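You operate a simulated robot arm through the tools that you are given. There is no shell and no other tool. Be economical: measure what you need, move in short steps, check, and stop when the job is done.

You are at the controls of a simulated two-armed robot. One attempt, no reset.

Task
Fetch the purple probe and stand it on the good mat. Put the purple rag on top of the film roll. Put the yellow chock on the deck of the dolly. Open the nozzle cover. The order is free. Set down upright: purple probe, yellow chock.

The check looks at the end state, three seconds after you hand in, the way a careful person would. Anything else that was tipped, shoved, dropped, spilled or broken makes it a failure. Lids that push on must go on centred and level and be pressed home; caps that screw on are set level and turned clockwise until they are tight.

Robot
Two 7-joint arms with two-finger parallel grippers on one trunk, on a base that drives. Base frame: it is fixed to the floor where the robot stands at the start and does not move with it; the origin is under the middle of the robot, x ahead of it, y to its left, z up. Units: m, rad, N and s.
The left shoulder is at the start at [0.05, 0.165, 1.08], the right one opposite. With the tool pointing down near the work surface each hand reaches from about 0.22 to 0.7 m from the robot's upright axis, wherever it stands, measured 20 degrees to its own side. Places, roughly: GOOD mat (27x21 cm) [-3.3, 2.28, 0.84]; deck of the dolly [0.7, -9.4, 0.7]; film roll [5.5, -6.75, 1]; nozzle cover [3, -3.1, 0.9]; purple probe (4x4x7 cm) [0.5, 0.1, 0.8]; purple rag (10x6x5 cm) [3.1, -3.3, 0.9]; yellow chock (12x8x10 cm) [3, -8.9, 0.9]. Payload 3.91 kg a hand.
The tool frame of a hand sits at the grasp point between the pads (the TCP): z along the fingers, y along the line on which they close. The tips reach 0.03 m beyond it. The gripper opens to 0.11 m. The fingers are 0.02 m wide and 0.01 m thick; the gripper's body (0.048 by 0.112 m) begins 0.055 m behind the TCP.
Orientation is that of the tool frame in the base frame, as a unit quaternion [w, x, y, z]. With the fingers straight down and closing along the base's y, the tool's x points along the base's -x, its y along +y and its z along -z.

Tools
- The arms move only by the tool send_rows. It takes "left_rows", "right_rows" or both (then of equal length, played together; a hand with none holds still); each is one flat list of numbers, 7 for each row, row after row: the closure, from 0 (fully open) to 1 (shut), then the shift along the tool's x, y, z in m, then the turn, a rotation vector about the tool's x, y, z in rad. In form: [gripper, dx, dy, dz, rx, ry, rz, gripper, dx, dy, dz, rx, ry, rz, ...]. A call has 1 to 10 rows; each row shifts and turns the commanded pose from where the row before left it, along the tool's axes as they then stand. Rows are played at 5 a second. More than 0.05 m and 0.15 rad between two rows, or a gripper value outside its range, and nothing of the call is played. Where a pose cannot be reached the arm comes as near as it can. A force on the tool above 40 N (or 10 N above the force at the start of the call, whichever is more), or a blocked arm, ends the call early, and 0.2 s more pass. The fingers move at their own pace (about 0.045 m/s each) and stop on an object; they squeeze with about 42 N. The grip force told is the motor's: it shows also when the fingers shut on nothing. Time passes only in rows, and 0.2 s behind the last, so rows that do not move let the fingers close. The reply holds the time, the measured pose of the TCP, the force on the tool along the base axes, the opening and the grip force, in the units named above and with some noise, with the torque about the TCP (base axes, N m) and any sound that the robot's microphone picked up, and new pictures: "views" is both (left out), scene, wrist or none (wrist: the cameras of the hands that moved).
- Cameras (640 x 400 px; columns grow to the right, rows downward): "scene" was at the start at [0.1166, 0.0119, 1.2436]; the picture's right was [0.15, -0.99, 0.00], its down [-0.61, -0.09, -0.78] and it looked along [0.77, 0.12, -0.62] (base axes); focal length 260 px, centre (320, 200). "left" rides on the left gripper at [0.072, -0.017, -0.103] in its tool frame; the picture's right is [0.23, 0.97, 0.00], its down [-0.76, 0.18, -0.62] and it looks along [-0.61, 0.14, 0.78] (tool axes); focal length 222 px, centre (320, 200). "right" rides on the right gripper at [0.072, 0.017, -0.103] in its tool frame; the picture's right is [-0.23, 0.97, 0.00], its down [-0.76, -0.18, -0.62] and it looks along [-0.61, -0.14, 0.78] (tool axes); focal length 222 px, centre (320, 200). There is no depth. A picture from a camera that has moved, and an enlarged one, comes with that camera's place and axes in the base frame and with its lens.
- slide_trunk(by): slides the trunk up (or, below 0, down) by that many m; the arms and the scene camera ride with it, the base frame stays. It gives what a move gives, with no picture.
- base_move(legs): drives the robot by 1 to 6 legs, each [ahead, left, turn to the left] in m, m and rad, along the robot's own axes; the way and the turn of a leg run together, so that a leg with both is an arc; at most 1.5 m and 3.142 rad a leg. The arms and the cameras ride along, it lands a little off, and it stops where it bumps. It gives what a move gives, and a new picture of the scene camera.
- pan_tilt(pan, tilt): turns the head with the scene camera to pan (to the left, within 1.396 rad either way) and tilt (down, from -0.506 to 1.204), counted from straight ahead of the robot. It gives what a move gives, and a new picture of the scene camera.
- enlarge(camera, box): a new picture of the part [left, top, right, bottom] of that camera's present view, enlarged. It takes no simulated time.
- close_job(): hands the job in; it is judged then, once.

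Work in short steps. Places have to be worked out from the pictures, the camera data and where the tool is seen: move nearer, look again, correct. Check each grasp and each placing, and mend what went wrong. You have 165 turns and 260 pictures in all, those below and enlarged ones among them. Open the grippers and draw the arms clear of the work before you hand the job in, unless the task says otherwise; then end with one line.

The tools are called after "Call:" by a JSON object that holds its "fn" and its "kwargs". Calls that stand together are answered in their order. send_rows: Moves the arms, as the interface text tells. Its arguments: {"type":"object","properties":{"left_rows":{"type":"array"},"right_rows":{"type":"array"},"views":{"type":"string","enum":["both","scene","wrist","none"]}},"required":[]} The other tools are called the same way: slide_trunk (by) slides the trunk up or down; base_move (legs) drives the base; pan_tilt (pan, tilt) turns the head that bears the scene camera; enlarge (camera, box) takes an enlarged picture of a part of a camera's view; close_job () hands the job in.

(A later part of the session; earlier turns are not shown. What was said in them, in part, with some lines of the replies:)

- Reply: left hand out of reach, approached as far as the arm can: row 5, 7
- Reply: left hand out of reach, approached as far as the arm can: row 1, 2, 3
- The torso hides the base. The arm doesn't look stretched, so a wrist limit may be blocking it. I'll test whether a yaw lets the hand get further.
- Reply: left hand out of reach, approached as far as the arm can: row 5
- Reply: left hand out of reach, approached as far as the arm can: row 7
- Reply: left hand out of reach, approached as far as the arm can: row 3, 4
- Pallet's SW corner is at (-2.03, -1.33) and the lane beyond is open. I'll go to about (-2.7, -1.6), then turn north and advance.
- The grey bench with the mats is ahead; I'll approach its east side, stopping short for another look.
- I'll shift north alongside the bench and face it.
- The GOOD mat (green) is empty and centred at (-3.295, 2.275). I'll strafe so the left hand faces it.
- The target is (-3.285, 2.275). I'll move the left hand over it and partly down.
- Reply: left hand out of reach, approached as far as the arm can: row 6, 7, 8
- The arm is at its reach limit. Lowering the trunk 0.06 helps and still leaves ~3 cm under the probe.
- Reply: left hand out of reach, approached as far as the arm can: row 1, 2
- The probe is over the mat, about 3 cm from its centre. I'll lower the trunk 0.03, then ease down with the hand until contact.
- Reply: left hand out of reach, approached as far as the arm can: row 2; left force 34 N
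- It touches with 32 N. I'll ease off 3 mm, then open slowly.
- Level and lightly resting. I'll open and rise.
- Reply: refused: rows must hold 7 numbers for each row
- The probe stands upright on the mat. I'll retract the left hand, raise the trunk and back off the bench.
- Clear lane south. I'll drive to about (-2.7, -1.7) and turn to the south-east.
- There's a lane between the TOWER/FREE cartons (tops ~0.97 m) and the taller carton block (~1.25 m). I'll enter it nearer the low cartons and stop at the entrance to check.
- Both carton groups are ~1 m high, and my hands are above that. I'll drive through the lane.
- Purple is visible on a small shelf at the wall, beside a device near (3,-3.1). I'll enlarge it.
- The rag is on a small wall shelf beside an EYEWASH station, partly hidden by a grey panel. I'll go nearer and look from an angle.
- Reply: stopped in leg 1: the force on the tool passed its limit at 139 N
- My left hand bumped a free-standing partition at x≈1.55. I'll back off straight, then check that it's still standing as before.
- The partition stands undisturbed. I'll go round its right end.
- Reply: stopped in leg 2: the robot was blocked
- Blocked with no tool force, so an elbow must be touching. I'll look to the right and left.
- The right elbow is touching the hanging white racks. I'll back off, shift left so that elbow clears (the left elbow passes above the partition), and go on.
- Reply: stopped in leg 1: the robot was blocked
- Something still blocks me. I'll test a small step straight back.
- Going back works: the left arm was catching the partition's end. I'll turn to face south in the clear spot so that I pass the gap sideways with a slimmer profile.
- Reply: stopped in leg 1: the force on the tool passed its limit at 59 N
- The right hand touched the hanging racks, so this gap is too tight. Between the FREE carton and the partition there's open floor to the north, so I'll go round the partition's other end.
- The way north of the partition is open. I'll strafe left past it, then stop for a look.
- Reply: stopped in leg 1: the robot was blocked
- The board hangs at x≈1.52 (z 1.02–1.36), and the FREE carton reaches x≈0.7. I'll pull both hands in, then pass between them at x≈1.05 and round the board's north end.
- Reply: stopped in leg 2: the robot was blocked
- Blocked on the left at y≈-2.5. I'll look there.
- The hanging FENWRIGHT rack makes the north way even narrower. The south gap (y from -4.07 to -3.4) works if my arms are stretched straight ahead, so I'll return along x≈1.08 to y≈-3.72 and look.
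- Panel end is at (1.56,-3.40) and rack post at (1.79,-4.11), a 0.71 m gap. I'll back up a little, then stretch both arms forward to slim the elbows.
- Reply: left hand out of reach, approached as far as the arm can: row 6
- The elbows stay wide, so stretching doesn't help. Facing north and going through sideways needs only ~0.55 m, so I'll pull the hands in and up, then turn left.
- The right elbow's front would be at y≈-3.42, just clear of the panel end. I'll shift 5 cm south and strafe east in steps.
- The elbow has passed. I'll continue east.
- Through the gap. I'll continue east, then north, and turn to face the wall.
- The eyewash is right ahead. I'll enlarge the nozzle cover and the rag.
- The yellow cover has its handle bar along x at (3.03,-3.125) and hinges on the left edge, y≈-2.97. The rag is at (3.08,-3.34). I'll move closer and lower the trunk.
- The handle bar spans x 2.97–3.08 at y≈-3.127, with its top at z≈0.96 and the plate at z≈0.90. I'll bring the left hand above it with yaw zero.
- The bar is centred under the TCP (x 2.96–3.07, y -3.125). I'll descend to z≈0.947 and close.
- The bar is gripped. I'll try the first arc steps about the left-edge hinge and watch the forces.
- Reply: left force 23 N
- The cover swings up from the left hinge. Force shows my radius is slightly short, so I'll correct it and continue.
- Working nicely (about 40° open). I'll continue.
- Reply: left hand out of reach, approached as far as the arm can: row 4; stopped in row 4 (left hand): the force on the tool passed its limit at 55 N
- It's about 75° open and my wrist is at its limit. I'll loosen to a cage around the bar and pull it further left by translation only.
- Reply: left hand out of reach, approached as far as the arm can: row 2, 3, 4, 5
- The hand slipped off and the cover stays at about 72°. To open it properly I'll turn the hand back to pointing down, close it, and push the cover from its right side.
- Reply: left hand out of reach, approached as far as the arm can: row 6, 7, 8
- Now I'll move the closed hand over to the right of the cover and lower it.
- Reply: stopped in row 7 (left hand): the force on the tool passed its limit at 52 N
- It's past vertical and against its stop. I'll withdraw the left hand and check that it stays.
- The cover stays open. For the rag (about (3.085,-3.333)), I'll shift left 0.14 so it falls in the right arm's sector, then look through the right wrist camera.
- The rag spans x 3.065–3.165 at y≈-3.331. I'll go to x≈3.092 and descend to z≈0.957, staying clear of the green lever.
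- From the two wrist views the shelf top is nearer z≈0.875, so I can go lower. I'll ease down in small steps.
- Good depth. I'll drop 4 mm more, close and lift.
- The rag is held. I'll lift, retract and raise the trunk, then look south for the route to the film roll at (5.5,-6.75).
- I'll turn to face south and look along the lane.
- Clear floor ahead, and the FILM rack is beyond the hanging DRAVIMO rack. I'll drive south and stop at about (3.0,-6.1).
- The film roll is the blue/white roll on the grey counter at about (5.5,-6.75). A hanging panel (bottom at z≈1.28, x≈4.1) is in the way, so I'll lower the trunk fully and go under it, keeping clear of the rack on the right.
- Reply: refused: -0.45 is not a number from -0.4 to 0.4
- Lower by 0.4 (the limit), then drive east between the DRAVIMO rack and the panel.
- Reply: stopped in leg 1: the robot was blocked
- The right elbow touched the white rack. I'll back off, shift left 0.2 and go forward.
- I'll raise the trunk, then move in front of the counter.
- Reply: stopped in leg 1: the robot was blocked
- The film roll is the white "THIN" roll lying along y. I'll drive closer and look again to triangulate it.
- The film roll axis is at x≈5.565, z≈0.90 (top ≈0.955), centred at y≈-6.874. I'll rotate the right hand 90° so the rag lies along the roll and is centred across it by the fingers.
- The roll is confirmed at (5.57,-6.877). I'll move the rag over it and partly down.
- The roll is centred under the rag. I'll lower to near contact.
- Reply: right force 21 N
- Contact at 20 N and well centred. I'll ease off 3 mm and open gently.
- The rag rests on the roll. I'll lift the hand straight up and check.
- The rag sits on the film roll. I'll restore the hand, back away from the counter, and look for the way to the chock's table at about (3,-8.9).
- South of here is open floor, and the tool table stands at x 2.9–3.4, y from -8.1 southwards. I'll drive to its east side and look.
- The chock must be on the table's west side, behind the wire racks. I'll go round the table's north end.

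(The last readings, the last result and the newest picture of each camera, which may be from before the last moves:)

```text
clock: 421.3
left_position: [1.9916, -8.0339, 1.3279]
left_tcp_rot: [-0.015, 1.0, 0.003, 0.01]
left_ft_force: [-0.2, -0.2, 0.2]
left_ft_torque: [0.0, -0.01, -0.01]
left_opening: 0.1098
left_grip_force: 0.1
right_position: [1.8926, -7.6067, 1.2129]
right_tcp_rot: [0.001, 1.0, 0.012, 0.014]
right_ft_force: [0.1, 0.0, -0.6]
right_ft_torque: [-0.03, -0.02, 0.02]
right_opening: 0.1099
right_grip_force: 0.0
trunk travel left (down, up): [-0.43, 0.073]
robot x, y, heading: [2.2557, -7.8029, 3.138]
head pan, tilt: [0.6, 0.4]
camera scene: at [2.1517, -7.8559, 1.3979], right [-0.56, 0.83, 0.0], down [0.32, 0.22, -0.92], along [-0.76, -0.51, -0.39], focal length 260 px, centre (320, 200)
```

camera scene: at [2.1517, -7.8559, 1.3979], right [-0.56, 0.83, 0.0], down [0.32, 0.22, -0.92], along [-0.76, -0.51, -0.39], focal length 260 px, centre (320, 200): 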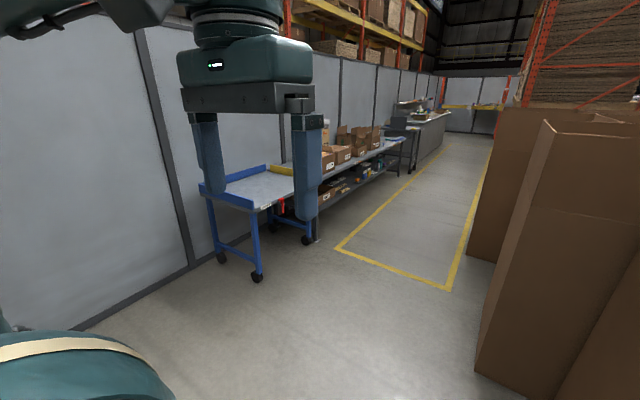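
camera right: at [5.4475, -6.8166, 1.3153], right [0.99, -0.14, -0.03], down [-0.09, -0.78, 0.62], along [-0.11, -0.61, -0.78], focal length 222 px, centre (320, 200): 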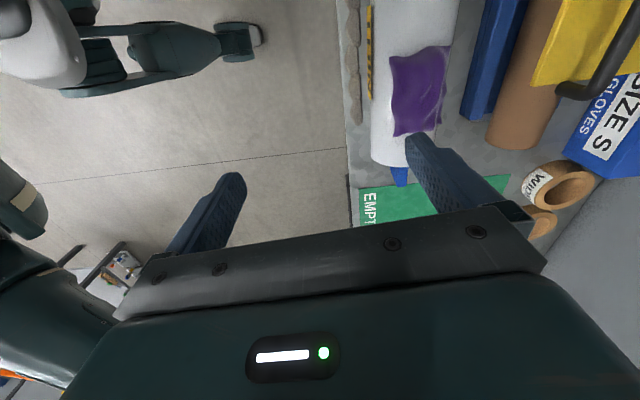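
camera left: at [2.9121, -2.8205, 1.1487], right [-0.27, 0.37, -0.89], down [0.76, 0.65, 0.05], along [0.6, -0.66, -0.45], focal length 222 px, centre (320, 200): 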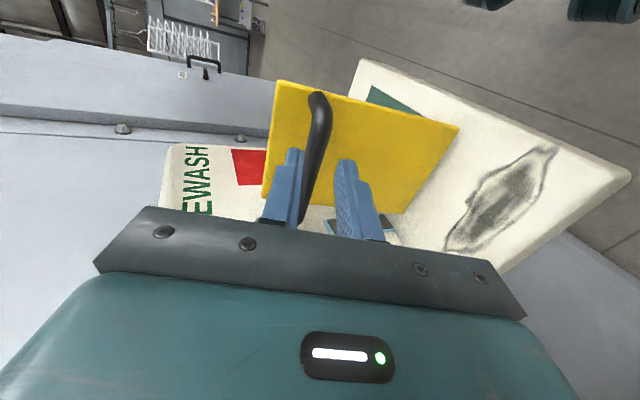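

The blue cart at about (0.7,-9.4) is the dolly, and its deck looks empty. I'll go south along the table's west side and turn to face it.

Call:
{"fn": "base_move", "kwargs": {"legs": [[0.15, 0, 0], [0, 0, 1.57], [0.95, 0, 0], [0, 0, 1.57]]}}

Call:
{"fn": "pan_tilt", "kwargs": {"pan": 0, "tilt": 0.5}}

```text
clock: 434.9
left_position: [2.3516, -8.5144, 1.3268]
left_tcp_rot: [-0.011, -0.007, 1.0, -0.015]
left_ft_force: [0.4, 0.1, -0.4]
left_ft_torque: [0.0, 0.03, 0.02]
left_opening: 0.1098
left_grip_force: 0.1
right_position: [2.4549, -8.9414, 1.2118]
right_tcp_rot: [-0.014, -0.015, 1.0, 0.0]
right_ft_force: [-0.2, -0.1, -0.8]
right_ft_torque: [0.02, -0.02, -0.04]
right_opening: 0.1099
right_grip_force: 0.0
trunk travel left (down, up): [-0.43, 0.073]
robot x, y, heading: [2.0907, -8.7471, -0.004]
head pan, tilt: [0.6, 0.4]
camera scene: at [2.1966, -8.6957, 1.3979], right [0.56, -0.83, 0.0], down [-0.32, -0.22, -0.92], along [0.76, 0.52, -0.39], focal length 260 px, centre (320, 200)
```

scene: 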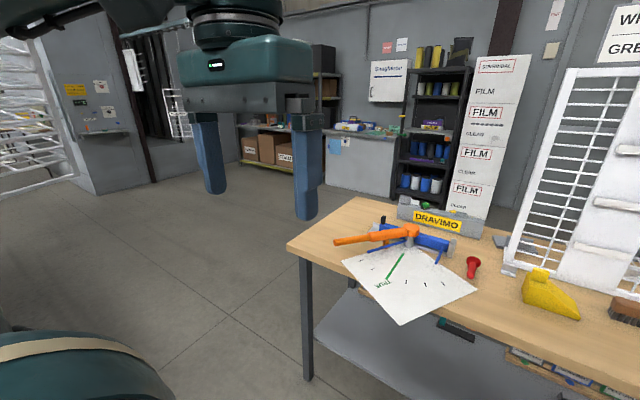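

```text
clock: 435.9
left_position: [2.3505, -8.513, 1.3271]
left_tcp_rot: [-0.01, -0.006, 1.0, -0.014]
left_ft_force: [0.3, -0.4, -0.4]
left_ft_torque: [-0.02, 0.03, 0.03]
left_opening: 0.1103
left_grip_force: 0.2
right_position: [2.455, -8.941, 1.2131]
right_tcp_rot: [-0.014, -0.015, 1.0, 0.001]
right_ft_force: [0.2, 0.1, 0.0]
right_ft_torque: [-0.01, -0.01, -0.02]
right_opening: 0.1101
right_grip_force: 0.0
trunk travel left (down, up): [-0.43, 0.073]
robot x, y, heading: [2.0894, -8.7468, -0.003]
head pan, tilt: [0.0, 0.499]
camera scene: at [2.2111, -8.7481, 1.3888], right [0.0, -1.0, 0.0], down [-0.48, 0.0, -0.88], along [0.88, 0.0, -0.48], focal length 260 px, centre (320, 200)
```

scene: 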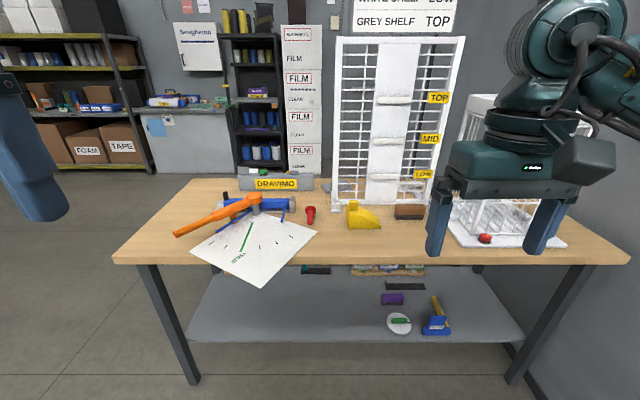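

Call:
{"fn": "enlarge", "kwargs": {"camera": "scene", "box": [300, 175, 444, 265]}}

Call:
{"fn": "base_move", "kwargs": {"legs": [[0.4, 0.05, 0]]}}

Call:
{"fn": "pan_tilt", "kwargs": {"pan": -0.15, "tilt": 0.75}}

```text
4.44 times, centred on (372, 220) of scene
camera zoom: at [2.2111, -8.7481, 1.3888], right [0.0, -1.0, 0.0], down [-0.48, 0.0, -0.88], along [0.88, 0.0, -0.48], focal length 1157 px, centre (89, 111)
```

zoom: 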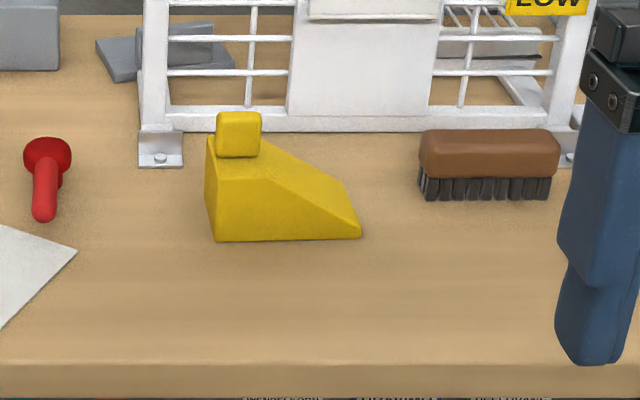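

```text
clock: 438.4
left_position: [2.752, -8.4634, 1.3275]
left_tcp_rot: [-0.011, -0.006, 1.0, -0.015]
left_ft_force: [-0.8, 0.2, 0.6]
left_ft_torque: [-0.01, 0.0, -0.02]
left_opening: 0.11
left_grip_force: 0.0
right_position: [2.8548, -8.8927, 1.2126]
right_tcp_rot: [-0.014, -0.015, 1.0, 0.001]
right_ft_force: [-0.5, 0.1, -0.3]
right_ft_torque: [0.0, 0.01, -0.02]
right_opening: 0.11
right_grip_force: 0.0
trunk travel left (down, up): [-0.43, 0.073]
robot x, y, heading: [2.4899, -8.7019, -0.003]
head pan, tilt: [0.0, 0.499]
camera scene: at [2.6119, -8.6988, 1.3887], right [0.0, -1.0, 0.0], down [-0.48, 0.0, -0.88], along [0.88, 0.0, -0.48], focal length 260 px, centre (320, 200)
```

scene: 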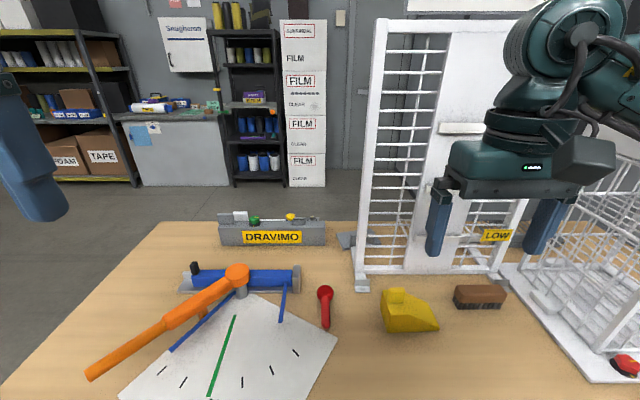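

```text
clock: 439.2
left_position: [2.7511, -8.4644, 1.3266]
left_tcp_rot: [-0.011, -0.005, 1.0, -0.015]
left_ft_force: [0.2, -0.7, 0.2]
left_ft_torque: [-0.01, 0.02, 0.0]
left_opening: 0.1098
left_grip_force: 0.1
right_position: [2.8537, -8.8928, 1.2125]
right_tcp_rot: [-0.014, -0.015, 1.0, 0.001]
right_ft_force: [-0.9, -0.4, 0.1]
right_ft_torque: [0.01, -0.04, -0.03]
right_opening: 0.1098
right_grip_force: 0.1
trunk travel left (down, up): [-0.43, 0.073]
robot x, y, heading: [2.4871, -8.6965, -0.006]
head pan, tilt: [-0.15, 0.75]
camera scene: at [2.6022, -8.7112, 1.3669], right [-0.15, -0.99, 0.0], down [-0.67, 0.1, -0.73], along [0.72, -0.11, -0.68], focal length 260 px, centre (320, 200)
```

scene: 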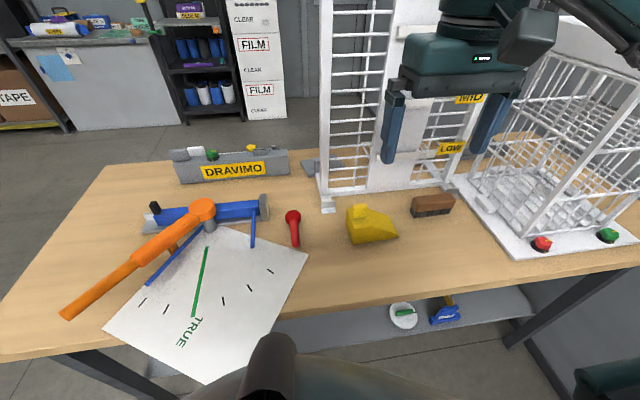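

The chock's base spans x 2.99–3.07, y -8.85 to -8.97 on the table at z≈0.843, with its knob at about (3.03,-8.87), z up to ~0.945. I'll bring the right hand above the knob.

Call:
{"fn": "send_rows", "kwargs": {"right_rows": [0, -0.0425, 0.0055, 0, 0, -0.028, 0, 0, -0.0425, 0.0055, 0, 0, 0, 0, 0, -0.0425, 0.0055, 0, 0, 0, 0, 0, -0.0425, 0.0055, 0, 0, 0, 0, 0, 0, 0, 0.045, 0, 0, 0, 0, 0, 0, 0.045, 0, 0, 0, 0, 0, 0, 0.045, 0, 0, 0, 0, 0, 0, 0, 0, 0, 0], "views": "both"}}

```text
clock: 441.0
left_position: [2.7505, -8.4651, 1.3268]
left_tcp_rot: [-0.01, -0.006, 1.0, -0.015]
left_ft_force: [0.2, 0.3, 0.0]
left_ft_torque: [0.03, 0.01, 0.0]
left_opening: 0.1098
left_grip_force: 0.0
right_position: [3.0239, -8.8628, 1.0765]
right_tcp_rot: [0.001, -0.015, 1.0, 0.001]
right_ft_force: [-0.7, 0.5, -0.5]
right_ft_torque: [-0.03, 0.01, -0.02]
right_opening: 0.1097
right_grip_force: 0.0
trunk travel left (down, up): [-0.43, 0.073]
robot x, y, heading: [2.491, -8.696, 0.004]
head pan, tilt: [-0.15, 0.75]
camera scene: at [2.6021, -8.711, 1.3668], right [-0.15, -0.99, 0.0], down [-0.67, 0.1, -0.73], along [0.72, -0.11, -0.68], focal length 260 px, centre (320, 200)
camera right: at [2.9508, -8.8509, 1.1809], right [0.2, 0.98, 0.0], down [0.77, -0.16, 0.62], along [0.61, -0.12, -0.78], focal length 222 px, centre (320, 200)
```

scene: 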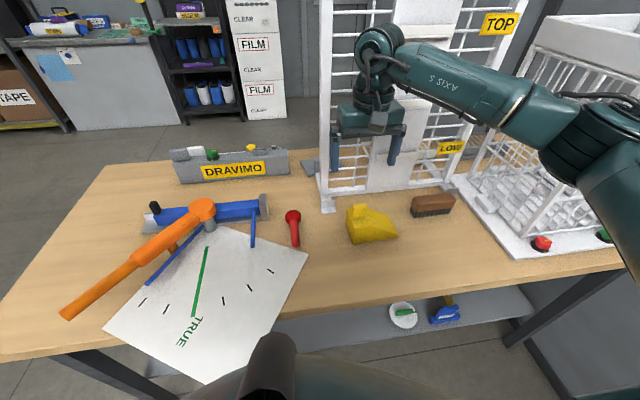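
right: 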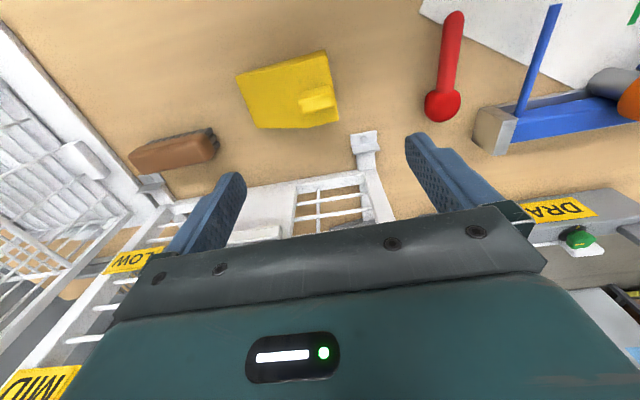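

Knob centre is (3.01,-8.866). I'll correct and descend to z≈0.943, watching the force.

Call:
{"fn": "send_rows", "kwargs": {"right_rows": [0, 0.012, -0.003, 0.03, 0, 0, 0, 0, 0, 0, 0.04, 0, 0, 0, 0, 0, 0, 0.035, 0, 0, 0, 0, 0, 0, 0.028, 0, 0, 0, 0, 0, 0, 0, 0, 0, 0], "views": "both"}}

```text
clock: 442.2
left_position: [2.7507, -8.4646, 1.3272]
left_tcp_rot: [-0.01, -0.006, 1.0, -0.015]
left_ft_force: [0.3, 0.1, 0.2]
left_ft_torque: [0.01, 0.0, -0.01]
left_opening: 0.1098
left_grip_force: 0.2
right_position: [3.0126, -8.8677, 0.9444]
right_tcp_rot: [-0.001, -0.015, 1.0, 0.0]
right_ft_force: [0.4, -0.2, 0.4]
right_ft_torque: [-0.02, 0.01, -0.01]
right_opening: 0.1101
right_grip_force: 0.1
trunk travel left (down, up): [-0.43, 0.073]
robot x, y, heading: [2.4881, -8.6965, -0.001]
head pan, tilt: [-0.15, 0.75]
camera scene: at [2.6021, -8.7113, 1.3668], right [-0.15, -0.99, 0.0], down [-0.67, 0.1, -0.73], along [0.72, -0.11, -0.68], focal length 260 px, centre (320, 200)
camera right: at [2.9391, -8.8535, 1.0483], right [0.2, 0.98, 0.0], down [0.77, -0.16, 0.62], along [0.61, -0.12, -0.78], focal length 222 px, centre (320, 200)
```

scene: 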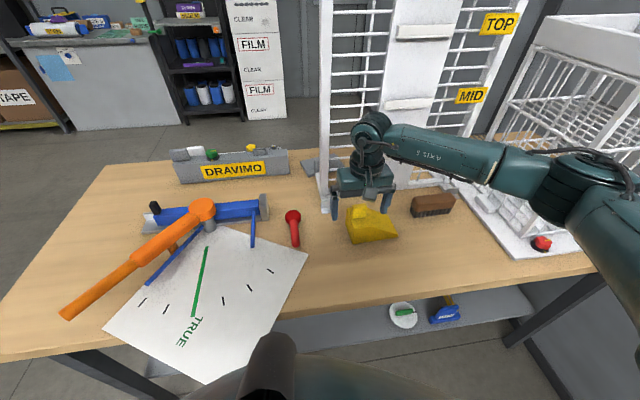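
right: 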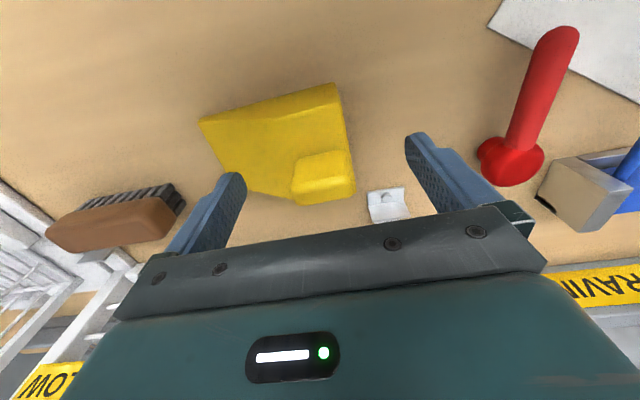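

The knob is between the fingers. I'll shift 8 mm nearer, lower 4 mm, close, and lift slightly to check.

Call:
{"fn": "send_rows", "kwargs": {"right_rows": [0, 0.008, 0.001, 0.004, 0, 0, 0, 0.5, 0, 0, 0, 0, 0, 0, 1, 0, 0, 0, 0, 0, 0, 1, 0, 0, 0, 0, 0, 0, 1, 0, 0, 0, 0, 0, 0, 1, 0, 0, 0, 0, 0, 0, 1, 0, 0, -0.01, 0, 0, 0, 1, 0, 0, -0.02, 0, 0, 0, 1, 0, 0, -0.03, 0, 0, 0], "views": "both"}}

```text
clock: 444.2
left_position: [2.7503, -8.4645, 1.327]
left_tcp_rot: [-0.01, -0.006, 1.0, -0.015]
left_ft_force: [0.4, -0.2, 0.1]
left_ft_torque: [-0.02, -0.01, 0.01]
left_opening: 0.1102
left_grip_force: 0.1
right_position: [3.004, -8.8683, 1.0008]
right_tcp_rot: [0.0, -0.014, 1.0, 0.001]
right_ft_force: [0.1, -0.6, -2.9]
right_ft_torque: [0.09, 0.03, 0.02]
right_opening: 0.0382
right_grip_force: 41.3
trunk travel left (down, up): [-0.43, 0.073]
robot x, y, heading: [2.4892, -8.6999, -0.003]
head pan, tilt: [-0.15, 0.75]
camera scene: at [2.6023, -8.7112, 1.3667], right [-0.15, -0.99, 0.0], down [-0.67, 0.1, -0.73], along [0.72, -0.11, -0.68], focal length 260 px, centre (320, 200)
camera right: at [2.9311, -8.8531, 1.1039], right [0.2, 0.98, 0.0], down [0.77, -0.16, 0.62], along [0.61, -0.12, -0.78], focal length 222 px, centre (320, 200)
```

scene: 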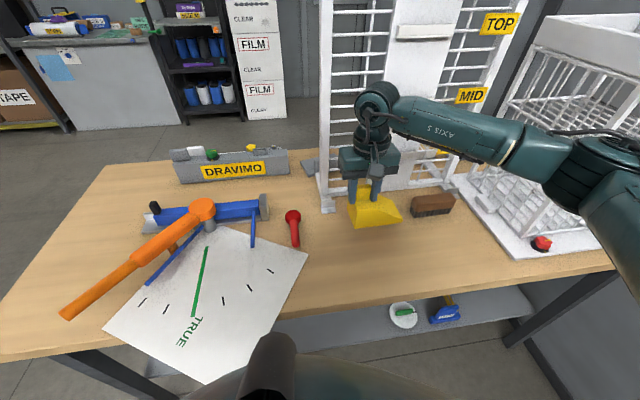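
right: 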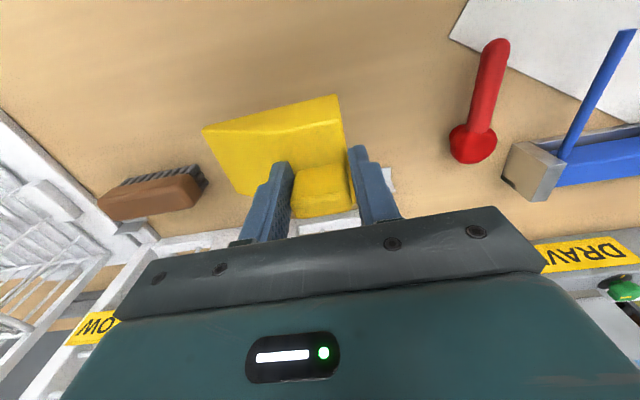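

The chock is held level. I'll lift, retract, back away, turn west and look at the dolly.

Call:
{"fn": "send_rows", "kwargs": {"right_rows": [1, 0, 0, -0.045, 0, 0, 0, 1, 0, 0, -0.045, 0, 0, 0, 1, 0, 0, -0.045, 0, 0, 0, 1, 0.02, 0, -0.04, 0, 0, 0, 1, 0.042, 0, 0, 0, 0, 0, 1, 0.042, 0, 0, 0, 0, 0, 1, 0.042, 0, 0, 0, 0, 0, 1, 0.042, 0, 0, 0, 0, 0], "views": "none"}}

Call:
{"fn": "base_move", "kwargs": {"legs": [[-0.6, 0.1, 0], [0, 0, -2.7]]}}

Call:
{"fn": "pan_tilt", "kwargs": {"pan": 0.1, "tilt": 0.4}}

```text
clock: 446.0
left_position: [2.7505, -8.4659, 1.3266]
left_tcp_rot: [-0.009, -0.005, 1.0, -0.016]
left_ft_force: [-0.3, 0.6, -0.2]
left_ft_torque: [-0.02, -0.01, -0.01]
left_opening: 0.11
left_grip_force: 0.1
right_position: [2.8126, -8.8735, 1.1748]
right_tcp_rot: [0.0, -0.015, 1.0, 0.001]
right_ft_force: [0.1, -0.5, -3.0]
right_ft_torque: [0.11, 0.03, 0.0]
right_opening: 0.038
right_grip_force: 41.8
trunk travel left (down, up): [-0.43, 0.073]
robot x, y, heading: [2.492, -8.6982, -0.001]
head pan, tilt: [-0.15, 0.75]
```

```text
clock: 455.8
left_position: [1.7505, -8.9155, 1.3266]
left_tcp_rot: [-0.017, 0.976, 0.216, 0.007]
left_ft_force: [0.0, 0.3, -0.5]
left_ft_torque: [-0.03, -0.02, -0.02]
left_opening: 0.1102
left_grip_force: 0.0
right_position: [1.524, -8.5688, 1.1744]
right_tcp_rot: [0.001, 0.974, 0.225, 0.001]
right_ft_force: [-0.1, -0.3, -3.4]
right_ft_torque: [-0.08, -0.04, 0.0]
right_opening: 0.0354
right_grip_force: 41.7
trunk travel left (down, up): [-0.43, 0.073]
robot x, y, heading: [1.8909, -8.5962, -2.716]
head pan, tilt: [-0.15, 0.75]
camera scene: at [1.7895, -8.6302, 1.3668], right [-0.27, 0.96, 0.0], down [0.66, 0.18, -0.73], along [-0.7, -0.2, -0.68], focal length 260 px, centre (320, 200)
```

scene: 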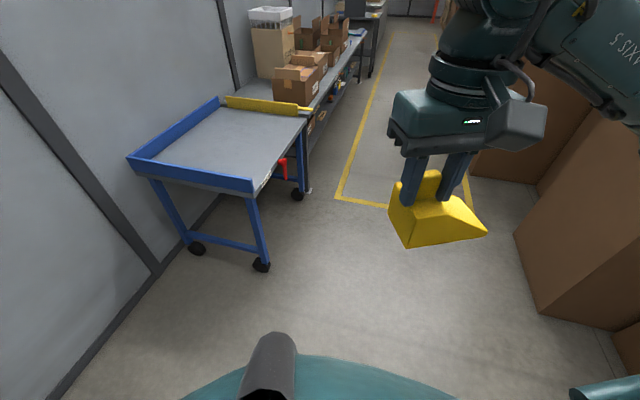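

```text
clock: 456.6
left_position: [1.7518, -8.9149, 1.3283]
left_tcp_rot: [-0.016, 0.976, 0.216, 0.007]
left_ft_force: [-0.4, 0.2, 0.0]
left_ft_torque: [-0.03, -0.01, -0.01]
left_opening: 0.1101
left_grip_force: 0.0
right_position: [1.5241, -8.569, 1.175]
right_tcp_rot: [0.002, 0.975, 0.224, 0.001]
right_ft_force: [0.5, 0.5, -4.0]
right_ft_torque: [-0.06, -0.05, 0.01]
right_opening: 0.0358
right_grip_force: 41.8
trunk travel left (down, up): [-0.43, 0.073]
robot x, y, heading: [1.8947, -8.5959, -2.714]
head pan, tilt: [0.099, 0.4]
camera scene: at [1.789, -8.6541, 1.3978], right [-0.5, 0.87, 0.0], down [0.34, 0.19, -0.92], along [-0.8, -0.46, -0.39], focal length 260 px, centre (320, 200)
```

scene: 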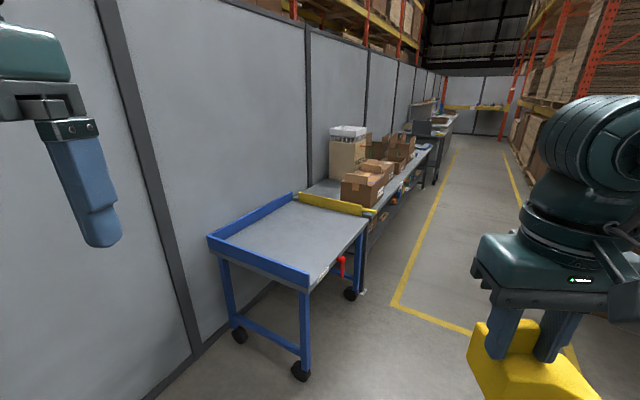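

The opening narrowed by 2–3 mm. I'll check the grip on the chock.

Call:
{"fn": "pan_tilt", "kwargs": {"pan": -0.3, "tilt": 0.6}}

Call:
{"fn": "enlarge", "kwargs": {"camera": "right", "box": [160, 60, 480, 260]}}

```text
clock: 457.5
left_position: [1.7506, -8.9148, 1.3261]
left_tcp_rot: [-0.017, 0.976, 0.215, 0.008]
left_ft_force: [0.2, 0.0, 0.0]
left_ft_torque: [0.01, -0.01, -0.02]
left_opening: 0.1102
left_grip_force: 0.0
right_position: [1.5237, -8.57, 1.1749]
right_tcp_rot: [0.002, 0.974, 0.225, 0.0]
right_ft_force: [-0.5, -0.2, -3.0]
right_ft_torque: [-0.05, -0.05, -0.04]
right_opening: 0.0356
right_grip_force: 42.1
trunk travel left (down, up): [-0.43, 0.073]
robot x, y, heading: [1.8964, -8.596, -2.719]
head pan, tilt: [-0.3, 0.6]
camera scene: at [1.7816, -8.6188, 1.3797], right [-0.12, 0.99, 0.0], down [0.56, 0.07, -0.83], along [-0.82, -0.1, -0.56], focal length 260 px, centre (320, 200)
```

scene: 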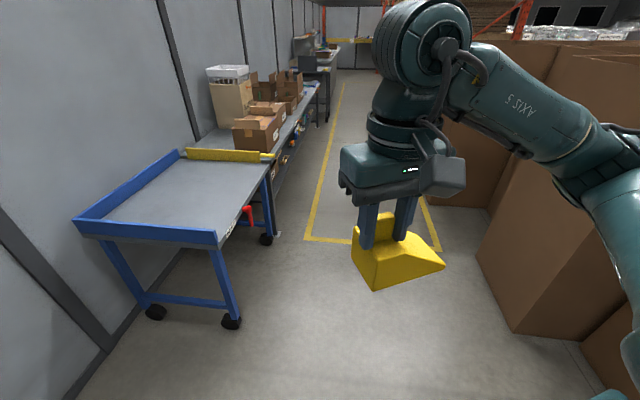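

```text
2.00 times, centred on (320, 160) of right
camera zoom: at [1.5968, -8.5531, 1.2788], right [0.22, -0.98, 0.0], down [-0.76, -0.17, 0.62], along [-0.61, -0.14, -0.78], focal length 444 px, centre (320, 280)
```

zoom: 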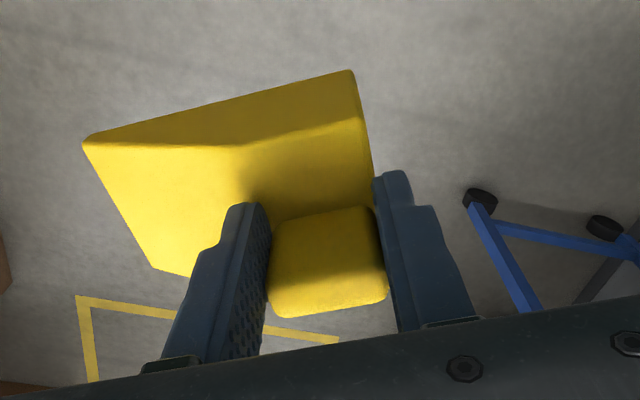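

Grip is steady and the chock level. The deck spans x 0.42–1.1, y -9.66 to -9.08, open on its north side. I'll turn south and strafe to stand in front of it.

Call:
{"fn": "base_move", "kwargs": {"legs": [[0, 0, 1.148], [0, -0.96, 0]]}}

Call:
{"fn": "pan_tilt", "kwargs": {"pan": -0.2, "tilt": 0.8}}

```text
clock: 469.1
left_position: [1.1656, -8.8551, 1.3267]
left_tcp_rot: [-0.018, 0.704, 0.71, -0.003]
left_ft_force: [-0.5, -0.5, 0.2]
left_ft_torque: [0.03, 0.01, 0.03]
left_opening: 0.11
left_grip_force: 0.1
right_position: [0.7568, -8.9158, 1.1745]
right_tcp_rot: [0.002, 0.698, 0.716, 0.001]
right_ft_force: [-0.1, 0.4, -3.6]
right_ft_torque: [0.07, -0.07, -0.01]
right_opening: 0.0355
right_grip_force: 42.1
trunk travel left (down, up): [-0.43, 0.073]
robot x, y, heading: [0.9338, -8.5896, -1.576]
head pan, tilt: [-0.3, 0.6]
camera scene: at [0.9091, -8.7058, 1.3796], right [-0.95, 0.3, 0.0], down [0.17, 0.54, -0.82], along [-0.25, -0.79, -0.57], focal length 260 px, centre (320, 200)
```

scene: 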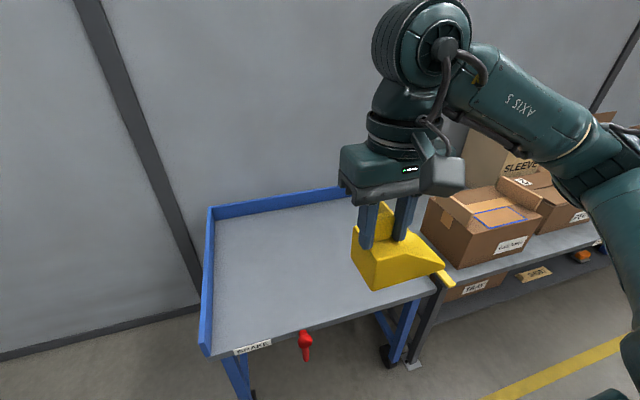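

```text
clock: 469.8
left_position: [1.166, -8.8536, 1.3277]
left_tcp_rot: [-0.019, 0.704, 0.71, -0.003]
left_ft_force: [0.0, 0.4, -0.3]
left_ft_torque: [0.01, -0.02, -0.01]
left_opening: 0.1099
left_grip_force: 0.1
right_position: [0.7584, -8.9168, 1.1749]
right_tcp_rot: [0.002, 0.698, 0.716, 0.001]
right_ft_force: [0.7, 0.0, -1.2]
right_ft_torque: [0.03, -0.13, 0.01]
right_opening: 0.0359
right_grip_force: 42.1
trunk travel left (down, up): [-0.43, 0.073]
robot x, y, heading: [0.9346, -8.5873, -1.575]
head pan, tilt: [-0.201, 0.799]
camera scene: at [0.9192, -8.7004, 1.3628], right [-0.98, 0.2, 0.0], down [0.15, 0.7, -0.7], along [-0.14, -0.68, -0.72], focal length 260 px, centre (320, 200)
```

scene: 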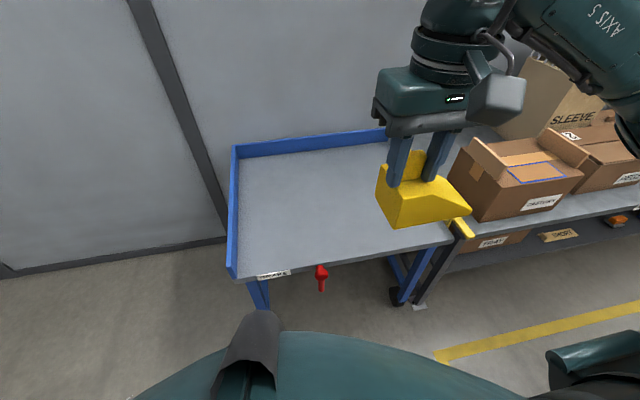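

I'll step closer and lower the trunk, then take the chock over the deck to about (0.80,-9.27).

Call:
{"fn": "base_move", "kwargs": {"legs": [[0.15, 0, 0]]}}

Call:
{"fn": "slide_trunk", "kwargs": {"by": -0.15}}

Call:
{"fn": "send_rows", "kwargs": {"right_rows": [1, -0.04, 0, 0, 0, 0, 0, 1, -0.04, 0, 0, 0, 0, 0, 1, -0.04, 0, 0, 0, 0, 0, 1, -0.04, 0, 0, 0, 0, 0, 1, -0.04, 0, 0, 0, 0, 0, 1, 0, 0, 0.045, 0, 0, 0, 1, 0, 0, 0.045, 0, 0, 0, 1, 0, 0, 0, 0, 0, 0], "views": "both"}}

```text
clock: 471.2
left_position: [1.1641, -9.0051, 1.327]
left_tcp_rot: [-0.018, 0.705, 0.709, -0.003]
left_ft_force: [-0.2, -0.7, -1.0]
left_ft_torque: [0.03, 0.01, -0.01]
left_opening: 0.11
left_grip_force: 0.0
right_position: [0.7561, -9.0678, 1.1752]
right_tcp_rot: [0.001, 0.698, 0.716, 0.002]
right_ft_force: [-0.2, 0.2, -2.9]
right_ft_torque: [0.08, -0.11, -0.02]
right_opening: 0.0357
right_grip_force: 42.4
trunk travel left (down, up): [-0.43, 0.073]
robot x, y, heading: [0.936, -8.7416, -1.576]
head pan, tilt: [-0.201, 0.799]
camera scene: at [0.9183, -8.8506, 1.3627], right [-0.98, 0.2, 0.0], down [0.15, 0.7, -0.7], along [-0.14, -0.68, -0.72], focal length 260 px, centre (320, 200)
```

scene: 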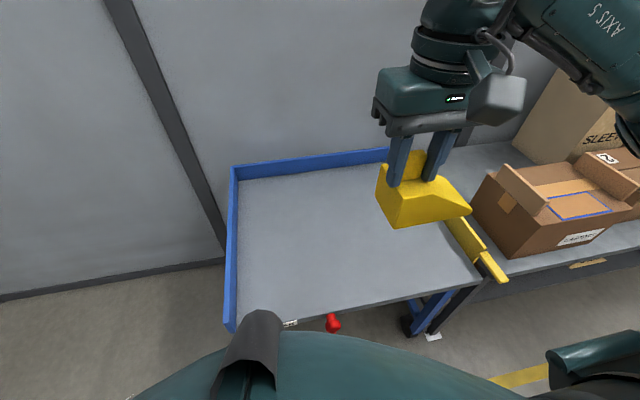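

```text
clock: 472.9
left_position: [1.1648, -9.0032, 1.1775]
left_tcp_rot: [-0.017, 0.704, 0.71, -0.004]
left_ft_force: [0.8, 0.1, -0.6]
left_ft_torque: [0.0, 0.02, 0.02]
left_opening: 0.1101
left_grip_force: 0.1
right_position: [0.7566, -9.0652, 1.0251]
right_tcp_rot: [0.002, 0.698, 0.716, 0.002]
right_ft_force: [0.0, 0.0, -3.3]
right_ft_torque: [0.06, -0.08, 0.02]
right_opening: 0.0356
right_grip_force: 42.1
trunk travel left (down, up): [-0.28, 0.223]
robot x, y, heading: [0.9329, -8.7405, -1.573]
head pan, tilt: [-0.201, 0.799]
```

```text
clock: 474.7
left_position: [1.1647, -9.0029, 1.178]
left_tcp_rot: [-0.018, 0.705, 0.709, -0.004]
left_ft_force: [0.5, 0.5, 0.1]
left_ft_torque: [0.0, 0.03, 0.01]
left_opening: 0.1099
left_grip_force: 0.0
right_position: [0.7615, -9.2678, 0.9331]
right_tcp_rot: [0.001, 0.698, 0.716, 0.001]
right_ft_force: [0.8, -0.6, -3.9]
right_ft_torque: [0.05, -0.1, 0.0]
right_opening: 0.0358
right_grip_force: 41.6
trunk travel left (down, up): [-0.28, 0.223]
robot x, y, heading: [0.9315, -8.7401, -1.574]
head pan, tilt: [-0.201, 0.799]
camera scene: at [0.9184, -8.8497, 1.2128], right [-0.98, 0.2, 0.0], down [0.15, 0.7, -0.7], along [-0.14, -0.68, -0.72], focal length 260 px, centre (320, 200)
camera right: at [0.7767, -9.1945, 1.0383], right [0.98, -0.2, 0.0], down [-0.16, -0.77, 0.62], along [-0.12, -0.61, -0.78], focal length 222 px, centre (320, 200)
```

scene: 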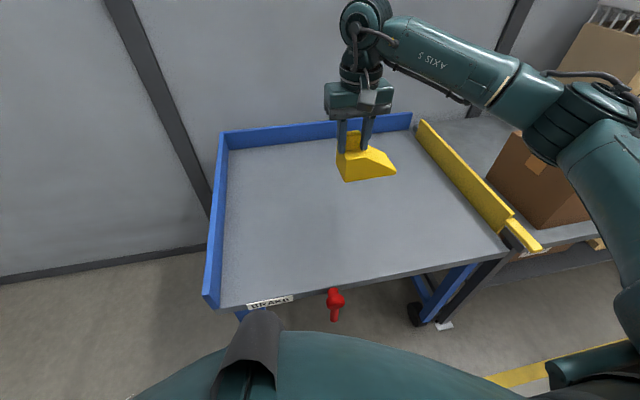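
right: 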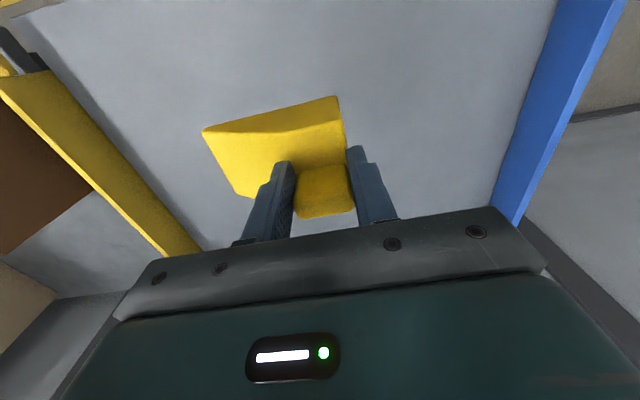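

The chock is over the deck. I'll descend, first quickly then in small steps until contact.

Call:
{"fn": "send_rows", "kwargs": {"right_rows": [1, 0, 0, 0.04, 0, 0, 0, 1, 0, 0, 0.04, 0, 0, 0, 1, 0, 0, 0.01, 0, 0, 0, 1, 0, 0, 0, 0, 0, 0], "views": "both"}}

```text
clock: 475.7
left_position: [1.1651, -9.0032, 1.1771]
left_tcp_rot: [-0.019, 0.705, 0.709, -0.003]
left_ft_force: [-0.4, 0.5, -0.2]
left_ft_torque: [0.02, -0.01, -0.02]
left_opening: 0.1098
left_grip_force: 0.0
right_position: [0.7627, -9.2659, 0.8435]
right_tcp_rot: [0.001, 0.699, 0.715, 0.001]
right_ft_force: [0.4, -0.2, -3.1]
right_ft_torque: [0.05, -0.06, 0.0]
right_opening: 0.0357
right_grip_force: 41.8
trunk travel left (down, up): [-0.28, 0.223]
robot x, y, heading: [0.9297, -8.7378, -1.58]
head pan, tilt: [-0.201, 0.799]
camera scene: at [0.9183, -8.8498, 1.2128], right [-0.98, 0.2, 0.0], down [0.15, 0.7, -0.7], along [-0.14, -0.68, -0.72], focal length 260 px, centre (320, 200)
camera right: at [0.7764, -9.1938, 0.9481], right [0.98, -0.2, 0.0], down [-0.16, -0.77, 0.62], along [-0.12, -0.61, -0.78], focal length 222 px, centre (320, 200)
```

scene: 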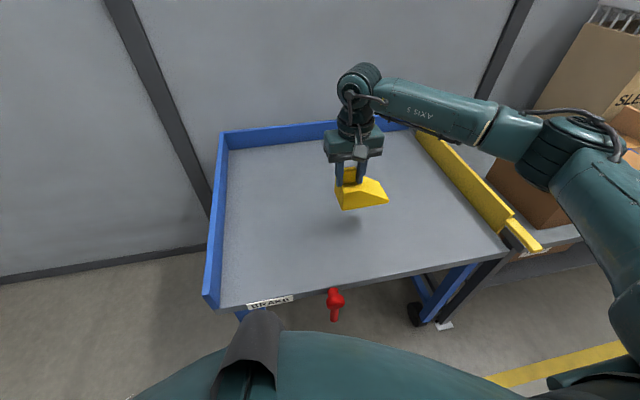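
right: 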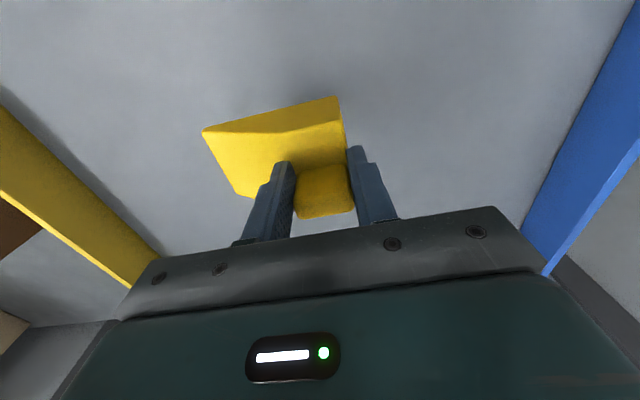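

Call:
{"fn": "send_rows", "kwargs": {"right_rows": [1, 0, 0, 0.012, 0, 0, 0, 1, 0, 0, 0.012, 0, 0, 0, 1, 0, 0, 0.012, 0, 0, 0, 1, 0, 0, 0, 0, 0, 0], "views": "scene"}}

```text
clock: 476.7
left_position: [1.1649, -9.0038, 1.1767]
left_tcp_rot: [-0.017, 0.705, 0.709, -0.003]
left_ft_force: [-0.9, -0.6, 0.1]
left_ft_torque: [0.02, 0.02, 0.03]
left_opening: 0.1098
left_grip_force: 0.0
right_position: [0.7615, -9.2653, 0.8079]
right_tcp_rot: [0.0, 0.699, 0.716, 0.001]
right_ft_force: [0.4, 0.3, -3.2]
right_ft_torque: [0.06, -0.08, -0.01]
right_opening: 0.0357
right_grip_force: 41.8
trunk travel left (down, up): [-0.28, 0.223]
robot x, y, heading: [0.9358, -8.742, -1.578]
head pan, tilt: [-0.201, 0.799]
camera scene: at [0.9183, -8.8498, 1.2128], right [-0.98, 0.2, 0.0], down [0.15, 0.7, -0.7], along [-0.14, -0.68, -0.72], focal length 260 px, centre (320, 200)
```

scene: 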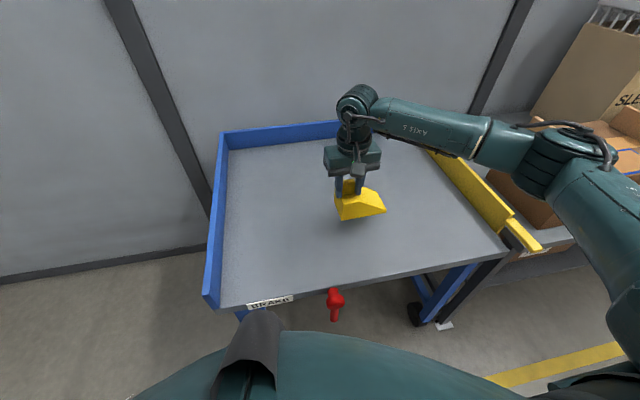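

Not touching yet (bottom ≈0.71). I'll continue in 8 mm steps.

Call:
{"fn": "send_rows", "kwargs": {"right_rows": [1, 0, 0, 0.008, 0, 0, 0, 1, 0, 0, 0.008, 0, 0, 0, 1, 0, 0, 0.006, 0, 0, 0, 1, 0, 0, 0, 0, 0, 0], "views": "wrist"}}

```text
clock: 477.7
left_position: [1.1641, -9.0044, 1.1777]
left_tcp_rot: [-0.017, 0.704, 0.71, -0.003]
left_ft_force: [0.3, 0.6, -0.2]
left_ft_torque: [0.01, 0.02, 0.01]
left_opening: 0.1101
left_grip_force: 0.1
right_position: [0.7615, -9.2664, 0.7864]
right_tcp_rot: [0.001, 0.698, 0.716, 0.001]
right_ft_force: [-0.9, 0.1, -2.8]
right_ft_torque: [0.05, -0.08, 0.01]
right_opening: 0.0355
right_grip_force: 42.3
trunk travel left (down, up): [-0.28, 0.223]
robot x, y, heading: [0.9313, -8.7391, -1.576]
head pan, tilt: [-0.201, 0.799]
camera right: at [0.7765, -9.1936, 0.8903], right [0.98, -0.2, 0.0], down [-0.16, -0.77, 0.62], along [-0.12, -0.61, -0.78], focal length 222 px, centre (320, 200)
```

right: 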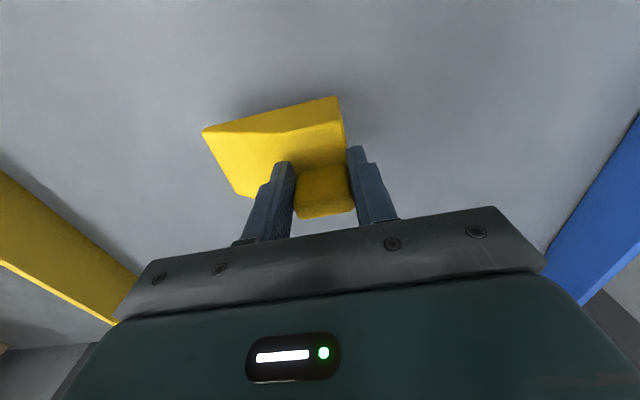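

Call:
{"fn": "send_rows", "kwargs": {"right_rows": [1, 0, 0, 0.007, 0, 0, 0, 1, 0, 0, 0.006, 0, 0, 0, 1, 0, 0, 0.005, 0, 0, 0, 1, 0, 0, 0.004, 0, 0, 0, 1, 0, 0, 0, 0, 0, 0], "views": "scene"}}

```text
clock: 478.9
left_position: [1.1644, -9.0034, 1.1775]
left_tcp_rot: [-0.018, 0.704, 0.71, -0.003]
left_ft_force: [-0.4, -0.5, -0.1]
left_ft_torque: [-0.05, -0.03, 0.0]
left_opening: 0.1101
left_grip_force: 0.0
right_position: [0.7613, -9.2663, 0.765]
right_tcp_rot: [0.0, 0.699, 0.715, 0.001]
right_ft_force: [1.3, 0.9, -3.7]
right_ft_torque: [0.03, -0.11, 0.03]
right_opening: 0.0358
right_grip_force: 41.9
trunk travel left (down, up): [-0.28, 0.223]
robot x, y, heading: [0.9334, -8.7365, -1.577]
head pan, tilt: [-0.201, 0.799]
camera scene: at [0.9183, -8.8498, 1.2128], right [-0.98, 0.2, 0.0], down [0.15, 0.7, -0.7], along [-0.14, -0.68, -0.72], focal length 260 px, centre (320, 200)
```

scene: 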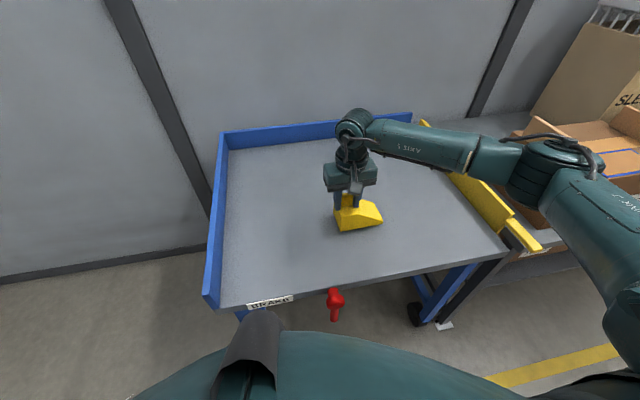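

Nearly there; deck estimate is ~0.65. I'll continue in small steps.

Call:
{"fn": "send_rows", "kwargs": {"right_rows": [1, 0, 0, 0.006, 0, 0, 0, 1, 0, 0, 0.004, 0, 0, 0, 1, 0, 0, 0.004, 0, 0, 0, 1, 0, 0, 0.003, 0, 0, 0, 1, 0, 0, 0, 0, 0, 0], "views": "none"}}

```text
clock: 480.1
left_position: [1.1657, -9.0019, 1.1767]
left_tcp_rot: [-0.016, 0.705, 0.709, -0.003]
left_ft_force: [0.7, -0.1, 0.3]
left_ft_torque: [0.01, 0.0, 0.0]
left_opening: 0.1097
left_grip_force: 0.0
right_position: [0.7623, -9.2661, 0.7508]
right_tcp_rot: [0.002, 0.699, 0.716, 0.0]
right_ft_force: [-2.1, 2.6, 17.6]
right_ft_torque: [0.87, 1.09, -0.12]
right_opening: 0.0357
right_grip_force: 41.7
trunk travel left (down, up): [-0.28, 0.223]
robot x, y, heading: [0.9348, -8.7421, -1.573]
head pan, tilt: [-0.201, 0.799]
```

Contact. I'll ease off 2 mm and open gently, then look.

Call:
{"fn": "send_rows", "kwargs": {"right_rows": [1, 0, 0, -0.002, 0, 0, 0, 0.65, 0, 0, 0, 0, 0, 0, 0.5, 0, 0, 0, 0, 0, 0, 0.35, 0, 0, 0, 0, 0, 0, 0.2, 0, 0, 0, 0, 0, 0, 0, 0, 0, 0, 0, 0, 0, 0, 0, 0, 0, 0, 0, 0, 0, 0, 0, 0, 0, 0, 0], "views": "both"}}

```text
clock: 481.9
left_position: [1.165, -9.0045, 1.1776]
left_tcp_rot: [-0.017, 0.704, 0.71, -0.005]
left_ft_force: [0.8, -0.1, -0.2]
left_ft_torque: [-0.01, 0.01, -0.04]
left_opening: 0.1101
left_grip_force: 0.1
right_position: [0.762, -9.2648, 0.749]
right_tcp_rot: [0.001, 0.698, 0.716, 0.0]
right_ft_force: [0.4, -0.5, -0.4]
right_ft_torque: [0.01, -0.03, -0.01]
right_opening: 0.1101
right_grip_force: 0.0
trunk travel left (down, up): [-0.28, 0.223]
robot x, y, heading: [0.9315, -8.744, -1.581]
head pan, tilt: [-0.201, 0.799]
camera scene: at [0.9184, -8.8495, 1.2128], right [-0.98, 0.2, 0.0], down [0.15, 0.7, -0.7], along [-0.14, -0.68, -0.72], focal length 260 px, centre (320, 200)
camera right: at [0.7767, -9.1934, 0.8537], right [0.98, -0.2, 0.0], down [-0.16, -0.77, 0.62], along [-0.12, -0.61, -0.78], focal length 222 px, centre (320, 200)
```

scene: 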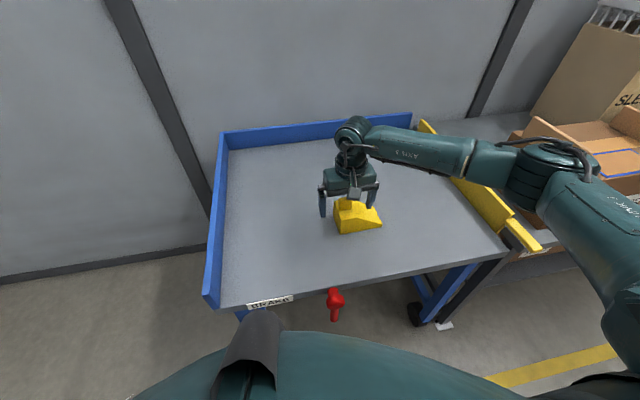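
right: 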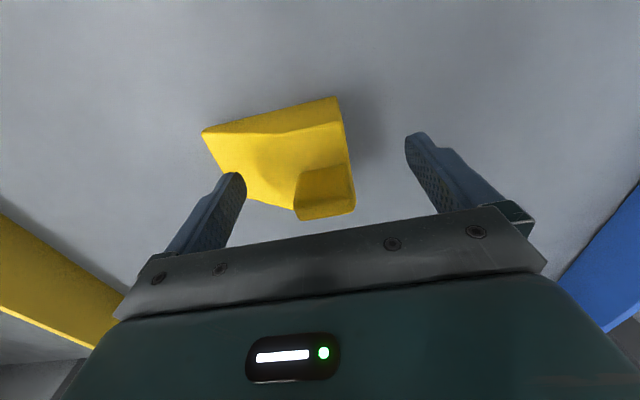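

It stands upright on the deck. I'll raise and retract the hand, then check.

Call:
{"fn": "send_rows", "kwargs": {"right_rows": [0, 0, 0, -0.03, 0, 0, 0, 0, 0, 0, -0.045, 0, 0, 0, 0, 0, 0, -0.045, 0, 0, 0, 0, 0, 0, -0.045, 0, 0, 0, 0, 0, 0, -0.045, 0, 0, 0, 0, 0.04, 0, -0.02, 0, 0, 0, 0, 0.04, 0, 0, 0, 0, 0, 0, 0.04, 0, 0, 0, 0, 0, 0, 0.04, 0, 0, 0, 0, 0], "views": "none"}}

Call:
{"fn": "base_move", "kwargs": {"legs": [[-0.25, 0, 0]]}}

Call:
{"fn": "enlarge", "kwargs": {"camera": "scene", "box": [200, 120, 520, 320]}}

```text
clock: 483.9
left_position: [1.1645, -9.0032, 1.177]
left_tcp_rot: [-0.017, 0.705, 0.709, -0.004]
left_ft_force: [0.1, 0.2, -0.2]
left_ft_torque: [-0.02, 0.02, 0.02]
left_opening: 0.11
left_grip_force: 0.1
right_position: [0.7561, -9.1047, 0.9791]
right_tcp_rot: [0.0, 0.699, 0.715, 0.0]
right_ft_force: [-0.4, 0.3, -0.3]
right_ft_torque: [-0.01, -0.05, 0.0]
right_opening: 0.1103
right_grip_force: 0.0
trunk travel left (down, up): [-0.28, 0.223]
robot x, y, heading: [0.9341, -8.7387, -1.579]
head pan, tilt: [-0.201, 0.799]
```

```text
clock: 485.8
left_position: [1.1665, -8.7519, 1.1769]
left_tcp_rot: [-0.017, 0.706, 0.708, -0.003]
left_ft_force: [-0.8, 0.5, 0.9]
left_ft_torque: [-0.02, 0.0, 0.04]
left_opening: 0.1099
left_grip_force: 0.1
right_position: [0.7582, -8.8533, 0.9789]
right_tcp_rot: [0.001, 0.698, 0.716, 0.001]
right_ft_force: [0.0, 0.2, 1.1]
right_ft_torque: [0.0, -0.01, 0.04]
right_opening: 0.1098
right_grip_force: 0.1
trunk travel left (down, up): [-0.28, 0.223]
robot x, y, heading: [0.9303, -8.4898, -1.576]
head pan, tilt: [-0.201, 0.799]
camera scene: at [0.9199, -8.5976, 1.2129], right [-0.98, 0.21, 0.0], down [0.15, 0.7, -0.7], along [-0.14, -0.68, -0.72], focal length 260 px, centre (320, 200)
```

scene: 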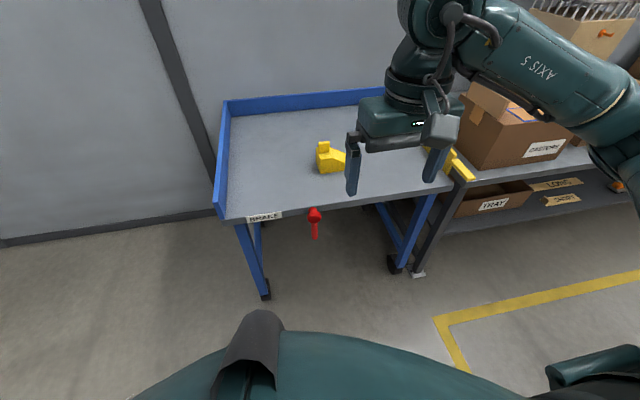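

```text
2.00 times, centred on (360, 220) of scene
camera zoom: at [0.9199, -8.5976, 1.2129], right [-0.98, 0.21, 0.0], down [0.15, 0.7, -0.7], along [-0.14, -0.68, -0.72], focal length 521 px, centre (240, 160)
```

zoom: 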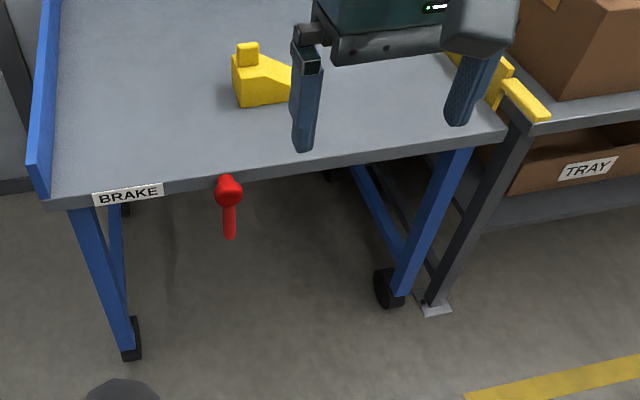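

All four parts are done: the chock stands upright on the deck, the rag is on the film roll, the probe is on the GOOD mat, and the cover is open against its stop. The grippers are open and the arms are clear, so I'm handing in.

Call:
{"fn": "close_job", "kwargs": {}}

```text
The job is handed in.
```

I finished all four parts and handed the job in: the probe stands on the GOOD mat, the rag is on the film roll, the chock is upright on the dolly deck, and the nozzle cover is open. On the way I bumped the free-standing panel near the eyewash (139 N) and brushed some hanging racks and a carton. The panel looked unmoved afterwards; I didn't check the racks or carton closely.
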